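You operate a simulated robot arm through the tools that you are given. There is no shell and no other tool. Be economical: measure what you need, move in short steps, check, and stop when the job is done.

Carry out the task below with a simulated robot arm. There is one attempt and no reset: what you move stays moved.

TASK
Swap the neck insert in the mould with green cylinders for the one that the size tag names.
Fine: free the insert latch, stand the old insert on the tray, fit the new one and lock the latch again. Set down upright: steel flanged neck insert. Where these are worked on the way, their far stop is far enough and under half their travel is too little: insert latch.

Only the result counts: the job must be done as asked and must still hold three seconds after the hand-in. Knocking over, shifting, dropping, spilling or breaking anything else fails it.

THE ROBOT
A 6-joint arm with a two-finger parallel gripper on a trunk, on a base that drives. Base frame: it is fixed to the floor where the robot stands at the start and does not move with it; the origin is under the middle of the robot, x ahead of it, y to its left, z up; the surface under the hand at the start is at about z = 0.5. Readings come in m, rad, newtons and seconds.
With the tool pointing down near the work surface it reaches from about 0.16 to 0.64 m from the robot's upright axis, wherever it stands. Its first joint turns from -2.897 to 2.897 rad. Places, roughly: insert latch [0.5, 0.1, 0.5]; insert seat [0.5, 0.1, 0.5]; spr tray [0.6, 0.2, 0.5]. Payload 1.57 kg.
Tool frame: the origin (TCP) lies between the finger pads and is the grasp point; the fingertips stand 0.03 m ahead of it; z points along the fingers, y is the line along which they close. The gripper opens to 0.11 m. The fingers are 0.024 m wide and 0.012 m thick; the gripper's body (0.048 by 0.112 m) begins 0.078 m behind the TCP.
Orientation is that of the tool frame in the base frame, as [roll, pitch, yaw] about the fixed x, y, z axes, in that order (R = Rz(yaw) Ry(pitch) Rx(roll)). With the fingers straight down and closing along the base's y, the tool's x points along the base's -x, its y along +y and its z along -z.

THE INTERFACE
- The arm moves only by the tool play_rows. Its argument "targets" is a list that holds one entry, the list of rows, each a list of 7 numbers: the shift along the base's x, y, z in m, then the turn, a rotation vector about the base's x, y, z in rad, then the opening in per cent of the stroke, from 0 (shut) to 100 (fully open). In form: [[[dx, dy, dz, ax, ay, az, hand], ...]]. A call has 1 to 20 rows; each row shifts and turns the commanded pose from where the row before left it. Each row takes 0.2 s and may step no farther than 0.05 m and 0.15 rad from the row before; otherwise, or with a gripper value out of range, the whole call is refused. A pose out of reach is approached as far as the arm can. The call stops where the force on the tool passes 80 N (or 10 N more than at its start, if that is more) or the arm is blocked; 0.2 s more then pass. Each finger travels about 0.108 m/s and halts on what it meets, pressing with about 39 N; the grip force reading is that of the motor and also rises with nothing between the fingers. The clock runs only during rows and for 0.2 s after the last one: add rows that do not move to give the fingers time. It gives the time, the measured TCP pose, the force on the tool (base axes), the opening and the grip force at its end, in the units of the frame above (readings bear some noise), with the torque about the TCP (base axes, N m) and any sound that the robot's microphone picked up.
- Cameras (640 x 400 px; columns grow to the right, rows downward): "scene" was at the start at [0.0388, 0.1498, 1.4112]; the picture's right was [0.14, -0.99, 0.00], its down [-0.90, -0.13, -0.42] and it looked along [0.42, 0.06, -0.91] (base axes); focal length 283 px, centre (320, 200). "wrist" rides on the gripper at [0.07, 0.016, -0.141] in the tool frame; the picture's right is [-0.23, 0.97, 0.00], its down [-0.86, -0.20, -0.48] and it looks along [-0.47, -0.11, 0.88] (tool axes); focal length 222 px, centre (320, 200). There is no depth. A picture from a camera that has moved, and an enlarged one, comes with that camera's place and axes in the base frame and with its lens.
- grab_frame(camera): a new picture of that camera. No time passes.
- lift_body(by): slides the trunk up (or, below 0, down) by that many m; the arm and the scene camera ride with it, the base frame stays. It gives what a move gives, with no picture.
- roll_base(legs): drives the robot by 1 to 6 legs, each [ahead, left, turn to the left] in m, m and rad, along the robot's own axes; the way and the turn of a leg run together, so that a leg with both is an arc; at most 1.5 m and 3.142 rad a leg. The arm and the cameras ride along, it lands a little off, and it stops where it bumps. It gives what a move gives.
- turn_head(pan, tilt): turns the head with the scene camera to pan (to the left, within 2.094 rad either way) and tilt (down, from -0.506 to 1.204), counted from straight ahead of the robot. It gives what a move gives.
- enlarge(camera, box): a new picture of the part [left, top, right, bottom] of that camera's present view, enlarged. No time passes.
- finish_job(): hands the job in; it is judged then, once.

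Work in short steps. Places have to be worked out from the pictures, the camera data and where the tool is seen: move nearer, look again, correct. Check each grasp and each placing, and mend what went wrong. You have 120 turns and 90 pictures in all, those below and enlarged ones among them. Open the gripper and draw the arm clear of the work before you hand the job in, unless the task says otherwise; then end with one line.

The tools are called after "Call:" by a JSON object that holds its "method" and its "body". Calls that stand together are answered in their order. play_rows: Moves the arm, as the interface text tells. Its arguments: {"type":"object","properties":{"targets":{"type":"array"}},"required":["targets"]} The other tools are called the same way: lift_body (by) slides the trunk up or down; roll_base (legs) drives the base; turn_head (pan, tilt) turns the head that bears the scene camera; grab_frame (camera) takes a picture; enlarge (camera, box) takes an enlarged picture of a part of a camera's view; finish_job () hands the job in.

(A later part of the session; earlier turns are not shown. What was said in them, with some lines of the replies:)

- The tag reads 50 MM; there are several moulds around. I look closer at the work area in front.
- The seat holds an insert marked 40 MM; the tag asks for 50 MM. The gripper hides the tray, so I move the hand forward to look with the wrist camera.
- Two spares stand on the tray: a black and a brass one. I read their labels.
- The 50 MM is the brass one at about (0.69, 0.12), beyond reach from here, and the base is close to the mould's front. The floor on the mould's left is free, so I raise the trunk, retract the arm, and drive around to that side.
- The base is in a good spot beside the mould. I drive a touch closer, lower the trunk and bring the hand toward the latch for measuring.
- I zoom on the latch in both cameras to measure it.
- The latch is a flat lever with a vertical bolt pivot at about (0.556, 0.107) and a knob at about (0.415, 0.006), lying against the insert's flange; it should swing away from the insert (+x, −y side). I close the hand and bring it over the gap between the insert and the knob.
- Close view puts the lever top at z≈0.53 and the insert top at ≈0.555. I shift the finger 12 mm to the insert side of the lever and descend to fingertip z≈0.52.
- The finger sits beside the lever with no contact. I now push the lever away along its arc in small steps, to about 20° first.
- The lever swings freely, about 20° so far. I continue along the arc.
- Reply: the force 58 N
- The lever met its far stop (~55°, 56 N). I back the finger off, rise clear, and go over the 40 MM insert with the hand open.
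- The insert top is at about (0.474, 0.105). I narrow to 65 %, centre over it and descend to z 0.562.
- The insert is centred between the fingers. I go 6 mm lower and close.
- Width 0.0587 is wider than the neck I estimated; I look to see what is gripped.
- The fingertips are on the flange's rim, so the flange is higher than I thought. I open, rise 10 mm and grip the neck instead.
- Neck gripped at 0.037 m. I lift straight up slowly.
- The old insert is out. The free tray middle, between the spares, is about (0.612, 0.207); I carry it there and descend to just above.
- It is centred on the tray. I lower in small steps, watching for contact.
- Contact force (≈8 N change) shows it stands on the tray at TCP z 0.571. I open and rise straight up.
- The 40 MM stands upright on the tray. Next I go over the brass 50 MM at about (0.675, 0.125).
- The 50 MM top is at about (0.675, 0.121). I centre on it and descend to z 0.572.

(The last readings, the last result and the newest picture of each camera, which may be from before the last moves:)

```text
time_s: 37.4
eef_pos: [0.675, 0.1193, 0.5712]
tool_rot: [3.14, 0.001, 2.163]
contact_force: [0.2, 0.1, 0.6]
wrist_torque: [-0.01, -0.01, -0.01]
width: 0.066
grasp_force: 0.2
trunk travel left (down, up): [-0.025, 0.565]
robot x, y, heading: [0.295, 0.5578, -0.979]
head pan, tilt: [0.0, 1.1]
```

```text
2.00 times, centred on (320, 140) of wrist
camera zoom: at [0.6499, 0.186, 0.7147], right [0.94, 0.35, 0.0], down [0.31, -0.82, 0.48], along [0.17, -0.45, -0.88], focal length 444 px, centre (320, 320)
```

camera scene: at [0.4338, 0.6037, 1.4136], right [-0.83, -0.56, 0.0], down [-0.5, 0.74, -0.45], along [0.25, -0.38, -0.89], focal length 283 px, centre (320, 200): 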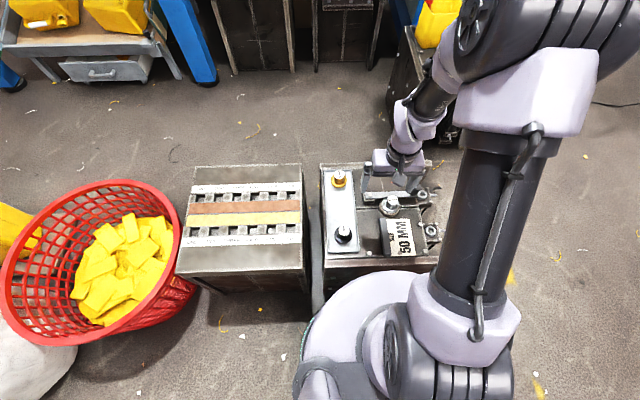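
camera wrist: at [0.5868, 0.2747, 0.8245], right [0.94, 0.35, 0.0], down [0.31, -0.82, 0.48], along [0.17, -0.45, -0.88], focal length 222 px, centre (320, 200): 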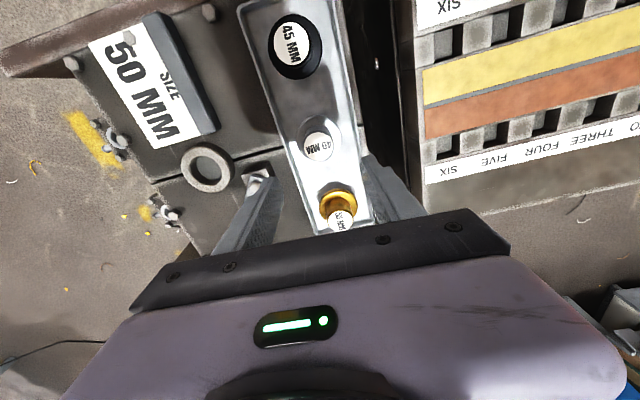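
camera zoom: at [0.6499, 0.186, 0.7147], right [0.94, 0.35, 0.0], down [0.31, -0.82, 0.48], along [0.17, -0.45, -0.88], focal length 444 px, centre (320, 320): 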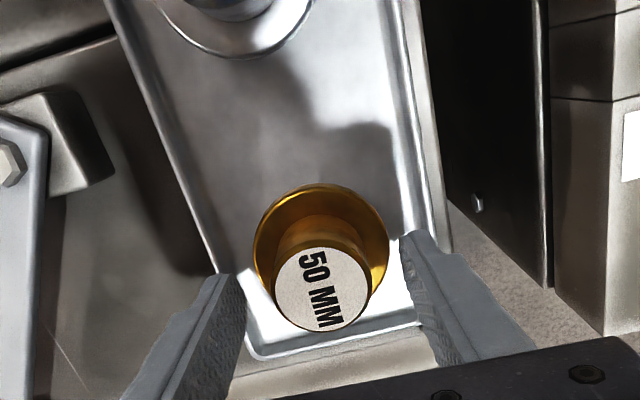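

Centred the same way as for the 40 MM. I close and lift slowly.

Call:
{"method": "play_rows", "body": {"targets": [[[0, 0, 0, 0, 0, 0, 40], [0, 0, 0, 0, 0, 0, 20], [0, 0, 0, 0, 0, 0, 10], [0, 0, 0, 0, 0, 0, 5], [0, 0, 0.01, 0, 0, 0, 5], [0, 0, 0.02, 0, 0, 0, 5], [0, 0, 0.03, 0, 0, 0, 5], [0, 0, 0.04, 0, 0, 0, 5], [0, 0, 0, 0, 0, 0, 5]]]}}

Call:
{"method": "grab_frame", "body": {"camera": "wrist"}}

```text
time_s: 39.4
eef_pos: [0.6734, 0.1199, 0.6732]
tool_rot: [-3.141, 0.0, 2.162]
contact_force: [0.1, -0.3, -1.5]
wrist_torque: [0.03, -0.01, 0.0]
width: 0.0369
grasp_force: 39.4
trunk travel left (down, up): [-0.025, 0.565]
robot x, y, heading: [0.2945, 0.5597, -0.979]
head pan, tilt: [0.0, 1.1]
```

```text
49 pictures are left
camera wrist: at [0.6484, 0.1867, 0.8153], right [0.94, 0.35, 0.0], down [0.31, -0.82, 0.48], along [0.17, -0.45, -0.88], focal length 222 px, centre (320, 200)
```

wrist: 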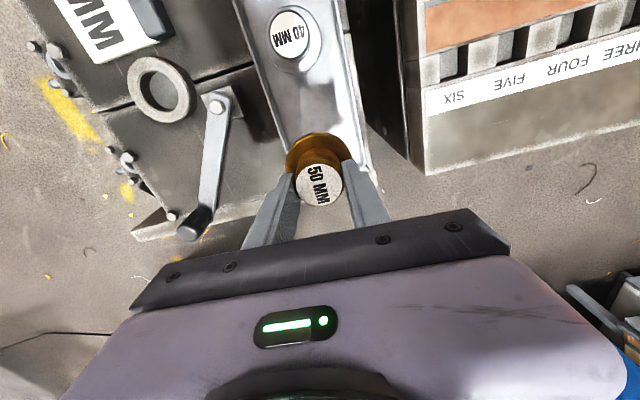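

The 50 MM is held. I carry it over the seat, using the position where the 40 MM was gripped (0.4753, 0.1044).

Call:
{"method": "play_rows", "body": {"targets": [[[-0.0396, -0.0031, 0, 0, 0, 0, 5], [-0.0396, -0.0031, 0, 0, 0, 0, 5], [-0.0396, -0.0031, 0, 0, 0, 0, 5], [-0.0396, -0.0031, 0, 0, 0, 0, 5], [-0.0396, -0.0031, 0, 0, 0, 0, 5], [0, 0, -0.04, 0, 0, 0, 5], [0, 0, 0, 0, 0, 0, 5], [0, 0, 0, 0, 0, 0, 5]]]}}

Call:
{"method": "enlarge", "body": {"camera": "wrist", "box": [160, 40, 480, 240]}}

Call:
{"method": "enlarge", "body": {"camera": "scene", "box": [350, 170, 430, 230]}}

```text
time_s: 41.2
eef_pos: [0.4747, 0.1059, 0.6323]
tool_rot: [-3.14, 0.0, 2.162]
contact_force: [0.1, 0.2, -2.2]
wrist_torque: [0.02, -0.02, -0.04]
width: 0.0368
grasp_force: 39.2
trunk travel left (down, up): [-0.025, 0.565]
robot x, y, heading: [0.2951, 0.5609, -0.98]
head pan, tilt: [0.0, 1.1]
```

```text
2.00 times, centred on (320, 140) of wrist
camera zoom: at [0.4502, 0.1732, 0.7746], right [0.94, 0.35, 0.0], down [0.31, -0.82, 0.48], along [0.17, -0.45, -0.88], focal length 444 px, centre (320, 320)
```

zoom: 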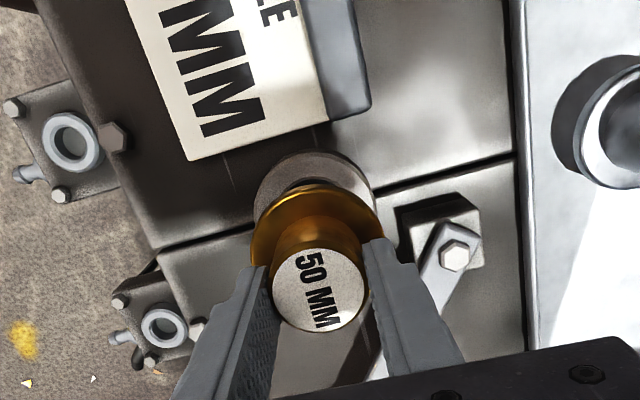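

```text
6.67 times, centred on (390, 200) of scene
camera zoom: at [0.4339, 0.6039, 1.4136], right [-0.83, -0.56, 0.0], down [-0.5, 0.74, -0.45], along [0.25, -0.38, -0.89], focal length 1884 px, centre (-147, 200)
```

zoom: 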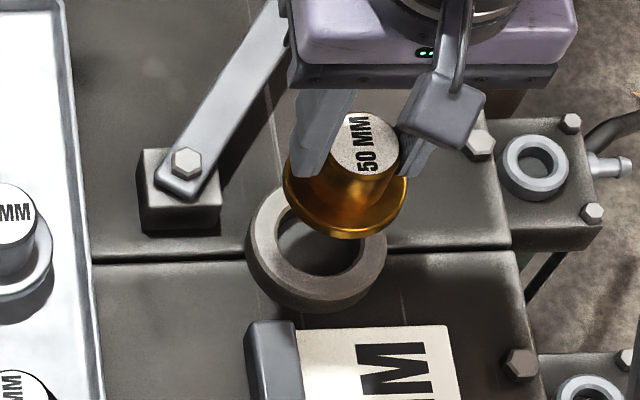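

Alignment looks right within 1–2 mm. I make a small correction and descend stepwise toward the seated height (TCP 0.566).

Call:
{"method": "play_rows", "body": {"targets": [[[0.0005, -0.0015, 0, 0, 0, 0, 5], [0, 0, -0.02, 0, 0, 0, 5], [0, 0, -0.015, 0, 0, 0, 5], [0, 0, -0.008, 0, 0, 0, 5], [0, 0, 0, 0, 0, 0, 5]]]}}

Call:
{"method": "enlarge", "body": {"camera": "wrist", "box": [160, 40, 480, 240]}}

Call:
{"method": "enlarge", "body": {"camera": "scene", "box": [350, 170, 430, 230]}}

```text
time_s: 42.4
eef_pos: [0.475, 0.1041, 0.5882]
tool_rot: [-3.14, -0.001, 2.164]
contact_force: [0.1, 1.0, -1.2]
wrist_torque: [0.0, 0.03, 0.01]
width: 0.0368
grasp_force: 38.9
trunk travel left (down, up): [-0.025, 0.565]
robot x, y, heading: [0.2949, 0.5607, -0.979]
head pan, tilt: [0.0, 1.1]
```

```text
2.00 times, centred on (320, 140) of wrist
camera zoom: at [0.4508, 0.1706, 0.7318], right [0.94, 0.35, 0.0], down [0.31, -0.82, 0.48], along [0.17, -0.45, -0.88], focal length 444 px, centre (320, 320)
```

zoom: 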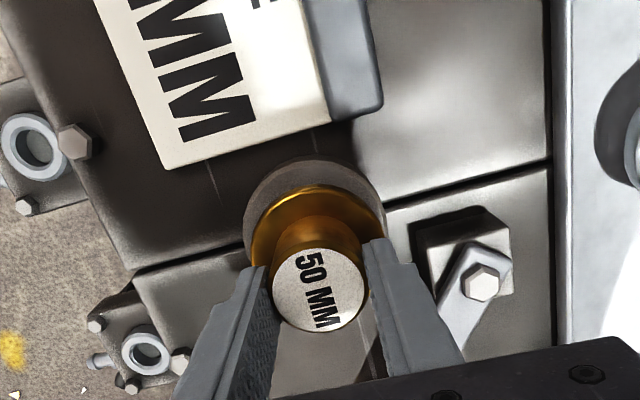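

```text
6.67 times, centred on (390, 200) of scene
camera zoom: at [0.434, 0.6038, 1.4135], right [-0.83, -0.56, 0.0], down [-0.5, 0.74, -0.45], along [0.25, -0.38, -0.89], focal length 1884 px, centre (-147, 200)
```

zoom: 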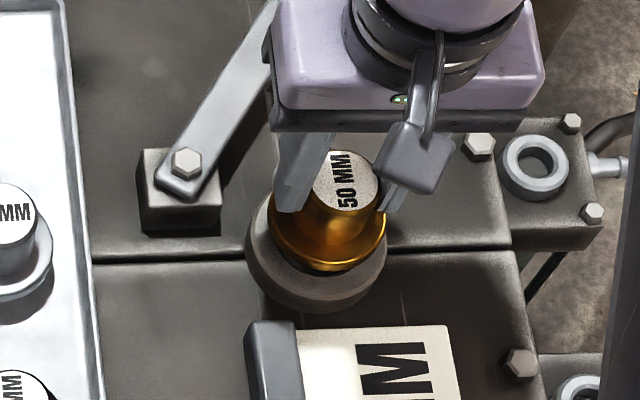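

Aligned within about 1 mm. I descend further in 4 mm steps, reading the force.

Call:
{"method": "play_rows", "body": {"targets": [[[0, 0, -0.004, 0, 0, 0, 5], [0, 0, -0.004, 0, 0, 0, 5], [0, 0, -0.004, 0, 0, 0, 5], [0, 0, -0.004, 0, 0, 0, 5], [0, 0, 0, 0, 0, 0, 5]]]}}

```text
time_s: 43.6
eef_pos: [0.4757, 0.1039, 0.5737]
tool_rot: [3.14, 0.001, 2.161]
contact_force: [-0.8, 0.9, -1.5]
wrist_torque: [-0.02, -0.01, -0.03]
width: 0.037
grasp_force: 39.0
trunk travel left (down, up): [-0.025, 0.565]
robot x, y, heading: [0.2926, 0.5584, -0.983]
head pan, tilt: [0.0, 1.1]
```

Call:
{"method": "play_rows", "body": {"targets": [[[0, 0, -0.003, 0, 0, 0, 5], [0, 0, -0.003, 0, 0, 0, 5], [0, 0, -0.001, 0, 0, 0, 5], [0, 0, 0, 0, 0, 0, 5]]]}}

Call:
{"method": "enlarge", "body": {"camera": "scene", "box": [350, 170, 430, 230]}}

```text
time_s: 44.6
eef_pos: [0.476, 0.1043, 0.5671]
tool_rot: [-3.141, 0.003, 2.163]
contact_force: [4.9, 0.0, 25.8]
wrist_torque: [0.3, -0.52, -0.09]
width: 0.0368
grasp_force: 39.5
trunk travel left (down, up): [-0.025, 0.565]
robot x, y, heading: [0.2923, 0.5555, -0.98]
head pan, tilt: [0.0, 1.1]
```

```text
6.67 times, centred on (390, 200) of scene
camera zoom: at [0.4335, 0.6056, 1.4137], right [-0.83, -0.56, 0.0], down [-0.5, 0.74, -0.46], along [0.25, -0.38, -0.89], focal length 1884 px, centre (-147, 200)
```

zoom: 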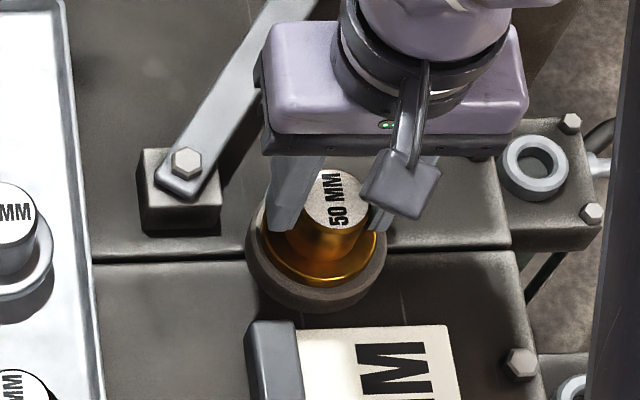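

Contact at TCP z 0.567 matches the seated height (0.566), and the flange sits like the 40 MM did. I release and rise to inspect.

Call:
{"method": "play_rows", "body": {"targets": [[[0, 0, 0, 0, 0, 0, 40], [0, 0, 0, 0, 0, 0, 60], [0, 0, 0, 0, 0, 0, 60], [0, 0, 0.03, 0, 0, 0, 60], [0, 0, 0.04, 0, 0, 0, 60], [0, 0, 0.03, 0, 0, 0, 60], [0, 0, 0, 0, 0, 0, 60]]]}}

Call:
{"method": "enlarge", "body": {"camera": "wrist", "box": [160, 40, 480, 240]}}

Call:
{"method": "enlarge", "body": {"camera": "scene", "box": [350, 170, 430, 230]}}

```text
time_s: 46.2
eef_pos: [0.4764, 0.1046, 0.6666]
tool_rot: [3.141, 0.001, 2.161]
contact_force: [0.2, 0.6, 0.1]
wrist_torque: [-0.05, 0.02, -0.01]
width: 0.0659
grasp_force: 0.0
trunk travel left (down, up): [-0.025, 0.565]
robot x, y, heading: [0.2945, 0.5617, -0.977]
head pan, tilt: [0.0, 1.1]
```

```text
2.00 times, centred on (320, 140) of wrist
camera zoom: at [0.4516, 0.1711, 0.8092], right [0.94, 0.35, 0.0], down [0.31, -0.82, 0.48], along [0.17, -0.45, -0.88], focal length 444 px, centre (320, 320)
```

zoom: 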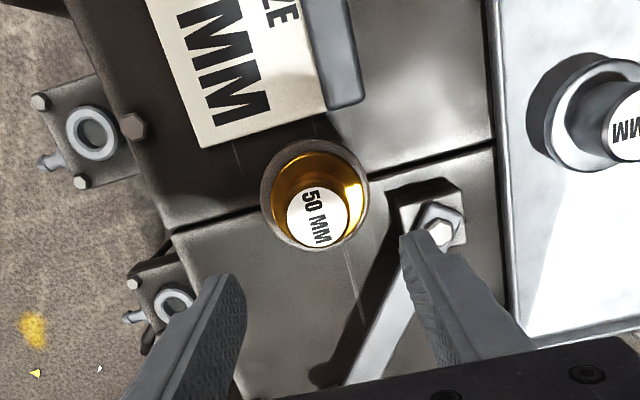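

```text
6.67 times, centred on (390, 200) of scene
camera zoom: at [0.4339, 0.604, 1.4135], right [-0.83, -0.56, 0.0], down [-0.5, 0.74, -0.45], along [0.25, -0.38, -0.89], focal length 1884 px, centre (-147, 200)
```

zoom: 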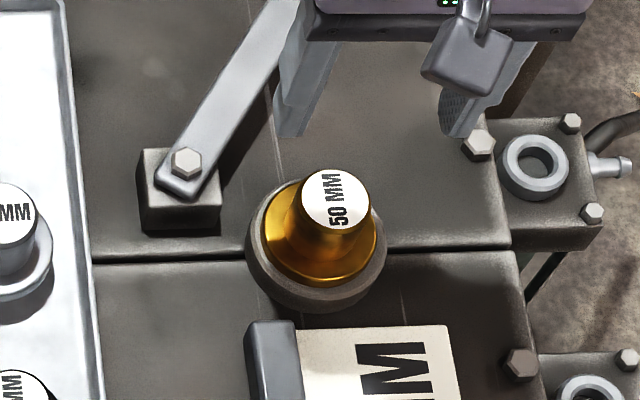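

The 50 MM is seated like the old one was. Now I close the hand, pass over the lever and come down on its far side at about (0.587, 0.014).

Call:
{"method": "play_rows", "body": {"targets": [[[0.037, -0.03, 0, 0, 0, 0, 0], [0.037, -0.03, 0, 0, 0, 0, 0], [0.037, -0.03, 0, 0, 0, 0, 0], [0, 0, 0, 0, 0, 0, 0], [0, 0, -0.03, 0, 0, 0, 0], [0, 0, -0.03, 0, 0, 0, 0], [0, 0, 0, 0, 0, 0, 0]]]}}

Call:
{"method": "grab_frame", "body": {"camera": "wrist"}}

Call:
{"method": "enlarge", "body": {"camera": "scene", "box": [310, 130, 450, 270]}}

```text
time_s: 47.8
eef_pos: [0.5863, 0.0138, 0.6054]
tool_rot: [3.141, 0.0, 2.16]
contact_force: [-0.1, 1.1, -0.7]
wrist_torque: [0.03, -0.02, 0.0]
width: 0.0
grasp_force: 21.7
trunk travel left (down, up): [-0.025, 0.565]
robot x, y, heading: [0.2896, 0.5566, -0.983]
head pan, tilt: [0.0, 1.1]
```

```text
41 pictures are left
camera wrist: at [0.5621, 0.0806, 0.7485], right [0.94, 0.35, 0.0], down [0.31, -0.82, 0.48], along [0.17, -0.45, -0.88], focal length 222 px, centre (320, 200)
```

wrist: 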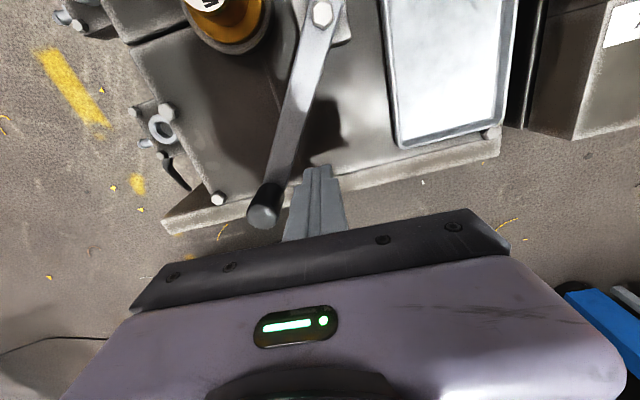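

```text
2.86 times, centred on (380, 200) of scene
camera zoom: at [0.434, 0.6038, 1.4136], right [-0.83, -0.56, 0.0], down [-0.5, 0.74, -0.45], along [0.25, -0.38, -0.89], focal length 808 px, centre (149, 200)
```

zoom: 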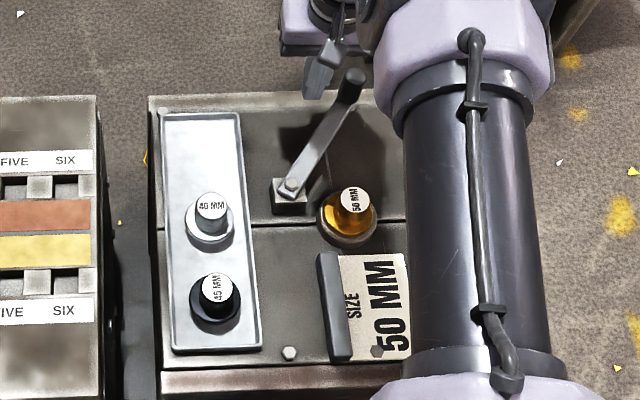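

The finger is on the lever's far side with clearance. I descend to the lever's height and push it back along the arc to about halfway.

Call:
{"method": "play_rows", "body": {"targets": [[[0, 0, -0.03, 0, 0, 0, 0], [0, 0, -0.023, 0, 0, 0, 0], [-0.009, 0.0005, 0, 0, 0, 0, 0], [-0.009, 0, 0, 0, 0, 0, 0], [-0.009, 0, 0, 0, 0, 0, 0], [-0.009, 0, 0, 0, 0, 0, 0], [-0.009, 0.001, 0, 0, 0, 0, 0], [-0.009, 0.001, 0, 0, 0, 0, 0], [0, 0, 0, 0, 0, 0, 0]]]}}

Call:
{"method": "grab_frame", "body": {"camera": "wrist"}}

```text
time_s: 49.8
eef_pos: [0.533, 0.0159, 0.5536]
tool_rot: [3.142, 0.002, 2.162]
contact_force: [-0.1, -0.5, 0.8]
wrist_torque: [-0.02, 0.03, 0.01]
width: 0.0
grasp_force: 21.6
trunk travel left (down, up): [-0.025, 0.565]
robot x, y, heading: [0.295, 0.5612, -0.982]
head pan, tilt: [0.0, 1.1]
```

```text
39 pictures are left
camera wrist: at [0.5081, 0.0828, 0.6958], right [0.94, 0.35, 0.0], down [0.31, -0.82, 0.48], along [0.17, -0.45, -0.88], focal length 222 px, centre (320, 200)
```

wrist: 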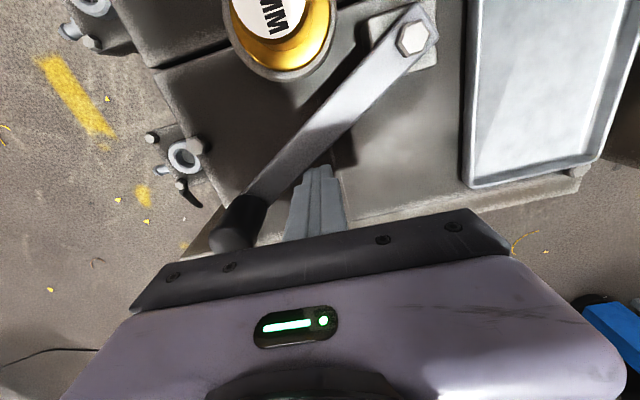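

The lever follows. I continue toward the closed stop.

Call:
{"method": "play_rows", "body": {"targets": [[[-0.0086, 0.0025, 0, 0, 0, 0, 0], [-0.0086, 0.0025, 0, 0, 0, 0, 0], [-0.008, 0.004, 0, 0, 0, 0, 0], [-0.008, 0.004, 0, 0, 0, 0, 0], [-0.0068, 0.005, 0, 0, 0, 0, 0], [-0.0068, 0.005, 0, 0, 0, 0, 0], [0, 0, 0, 0, 0, 0, 0]]]}}

Call:
{"method": "grab_frame", "body": {"camera": "wrist"}}

```text
time_s: 51.4
eef_pos: [0.4847, 0.0399, 0.5536]
tool_rot: [3.141, 0.0, 2.162]
contact_force: [0.8, -0.8, -0.3]
wrist_torque: [-0.01, -0.02, 0.0]
width: 0.0002
grasp_force: 21.2
trunk travel left (down, up): [-0.025, 0.565]
robot x, y, heading: [0.2912, 0.5644, -0.982]
head pan, tilt: [0.0, 1.1]
```

```text
38 pictures are left
camera wrist: at [0.4599, 0.1063, 0.6964], right [0.94, 0.35, 0.0], down [0.31, -0.82, 0.48], along [0.17, -0.45, -0.88], focal length 222 px, centre (320, 200)
```

wrist: 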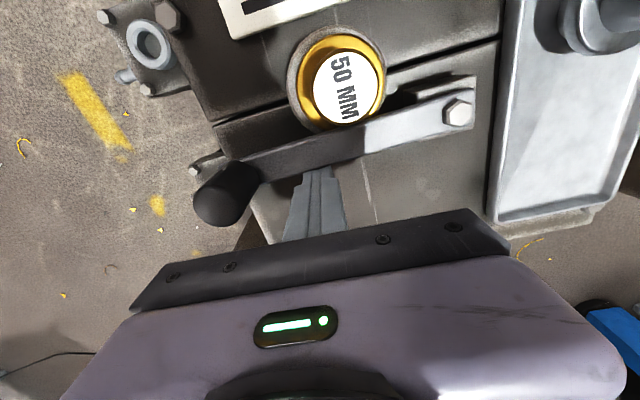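

No stop force yet, so I push on in small steps until resistance shows.

Call:
{"method": "play_rows", "body": {"targets": [[[-0.002, 0.003, 0, 0, 0, 0, 0], [-0.002, 0.003, 0, 0, 0, 0, 0], [0, 0, 0, 0, 0, 0, 0]]]}}

Call:
{"method": "enlarge", "body": {"camera": "wrist", "box": [160, 0, 500, 220]}}

```text
time_s: 52.2
eef_pos: [0.4833, 0.0422, 0.5554]
tool_rot: [-3.139, 0.005, 2.163]
contact_force: [24.1, -23.9, -2.6]
wrist_torque: [-0.38, -0.33, 0.03]
width: 0.0
grasp_force: 21.3
trunk travel left (down, up): [-0.025, 0.565]
robot x, y, heading: [0.2981, 0.5616, -0.98]
head pan, tilt: [0.0, 1.1]
```

```text
1.82 times, centred on (330, 110) of wrist
camera zoom: at [0.4577, 0.1095, 0.6967], right [0.93, 0.36, 0.0], down [0.31, -0.82, 0.48], along [0.17, -0.45, -0.88], focal length 404 px, centre (302, 364)
```

zoom: 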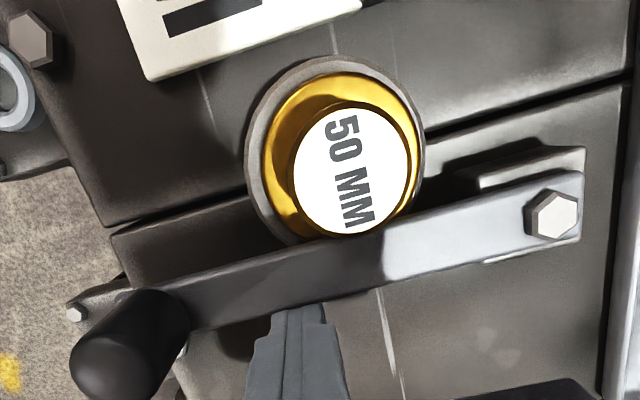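

Resistance of 34 N appears. One more small push confirms whether that is the hard stop.

Call:
{"method": "play_rows", "body": {"targets": [[[-0.0015, 0.002, 0, 0, 0, 0, 0], [0, 0, 0, 0, 0, 0, 0]]]}}

```text
time_s: 52.8
eef_pos: [0.4836, 0.0431, 0.5538]
tool_rot: [-3.139, 0.008, 2.164]
contact_force: [42.7, -40.9, 7.1]
wrist_torque: [-0.18, -1.1, -0.01]
width: 0.0
grasp_force: 21.3
trunk travel left (down, up): [-0.025, 0.565]
robot x, y, heading: [0.2977, 0.5605, -0.981]
head pan, tilt: [0.0, 1.1]
```

Hard stop confirmed (59 N, no movement). I back off, rise, open the hand and inspect.

Call:
{"method": "play_rows", "body": {"targets": [[[0.007, -0.01, 0, 0, 0, 0, 0], [0.006, -0.008, 0, 0, 0, 0, 0], [0, 0, 0.04, 0, 0, 0, 0], [0, 0, 0.05, 0, 0, 0, 0], [0, 0, 0.05, 0, 0, 0, 0], [-0.02, 0.04, 0.02, 0, 0, 0, 50], [0, 0.04, 0, 0, 0, 0, 100], [0, 0.04, 0, 0, 0, 0, 100], [0, 0, 0, 0, 0, 0, 100]]]}}

Call:
{"method": "grab_frame", "body": {"camera": "wrist"}}

Call:
{"method": "enlarge", "body": {"camera": "scene", "box": [310, 130, 450, 270]}}

```text
time_s: 54.8
eef_pos: [0.4733, 0.1517, 0.7139]
tool_rot: [3.141, 0.0, 2.162]
contact_force: [-0.2, 0.4, 0.6]
wrist_torque: [0.05, 0.02, 0.0]
width: 0.11
grasp_force: 0.0
trunk travel left (down, up): [-0.025, 0.565]
robot x, y, heading: [0.2977, 0.5622, -0.981]
head pan, tilt: [0.0, 1.1]
```

```text
36 pictures are left
camera wrist: at [0.4489, 0.2174, 0.8568], right [0.94, 0.35, 0.0], down [0.31, -0.82, 0.48], along [0.17, -0.45, -0.88], focal length 222 px, centre (320, 200)
```

wrist: 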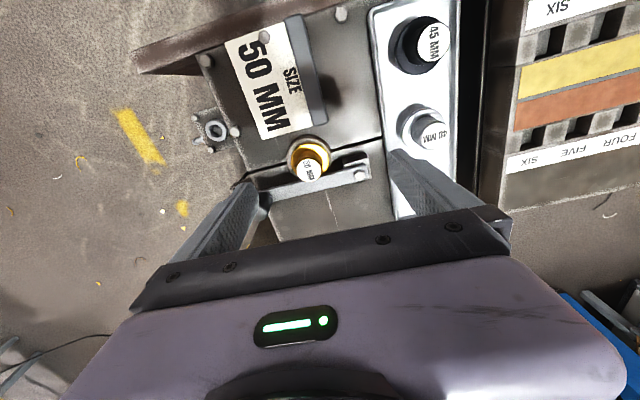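

```text
2.86 times, centred on (380, 200) of scene
camera zoom: at [0.434, 0.6041, 1.4135], right [-0.83, -0.56, 0.0], down [-0.5, 0.74, -0.45], along [0.25, -0.38, -0.89], focal length 808 px, centre (149, 200)
```

zoom: 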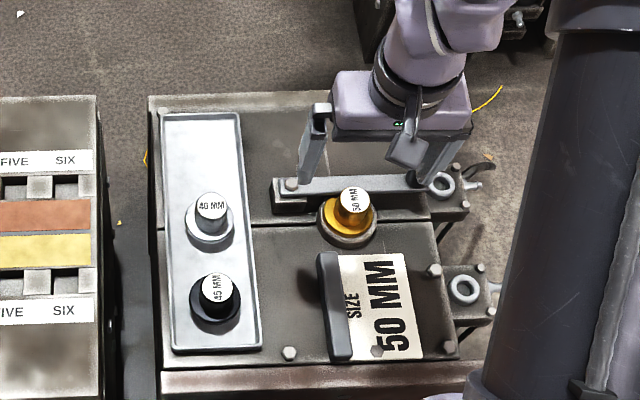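

The lever is back at its original closed position over the 50 MM insert, and the 40 MM stands upright on the tray. I raise the arm clear and retract it.

Call:
{"method": "play_rows", "body": {"targets": [[[0, 0, 0.05, 0, 0, 0, 100], [-0.02, 0.04, 0.02, 0, 0, 0, 100], [-0.02, 0.04, 0, 0, 0, 0, 100], [0, 0, 0, 0, 0, 0, 100]]]}}

Call:
{"method": "enlarge", "body": {"camera": "scene", "box": [310, 130, 450, 270]}}

```text
time_s: 55.8
eef_pos: [0.4326, 0.2286, 0.7799]
tool_rot: [-3.141, 0.001, 2.161]
contact_force: [-0.2, -0.1, -0.3]
wrist_torque: [0.0, 0.0, 0.01]
width: 0.1101
grasp_force: 0.1
trunk travel left (down, up): [-0.025, 0.565]
robot x, y, heading: [0.2923, 0.558, -0.976]
head pan, tilt: [0.0, 1.1]
```

```text
2.86 times, centred on (380, 200) of scene
camera zoom: at [0.4339, 0.604, 1.4135], right [-0.83, -0.56, 0.0], down [-0.5, 0.74, -0.45], along [0.25, -0.38, -0.89], focal length 808 px, centre (149, 200)
```

zoom: 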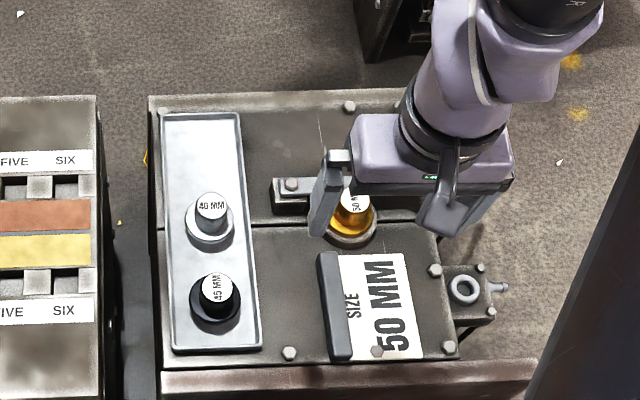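

All is in place and the arm is clear, so I hand the job in.

Call:
{"method": "finish_job", "body": {}}

```text
The job is handed in.
```

The 50 MM insert named by the size tag is fitted in the mould with the latch locked against its stop, and the old 40 MM insert stands upright on the tray.
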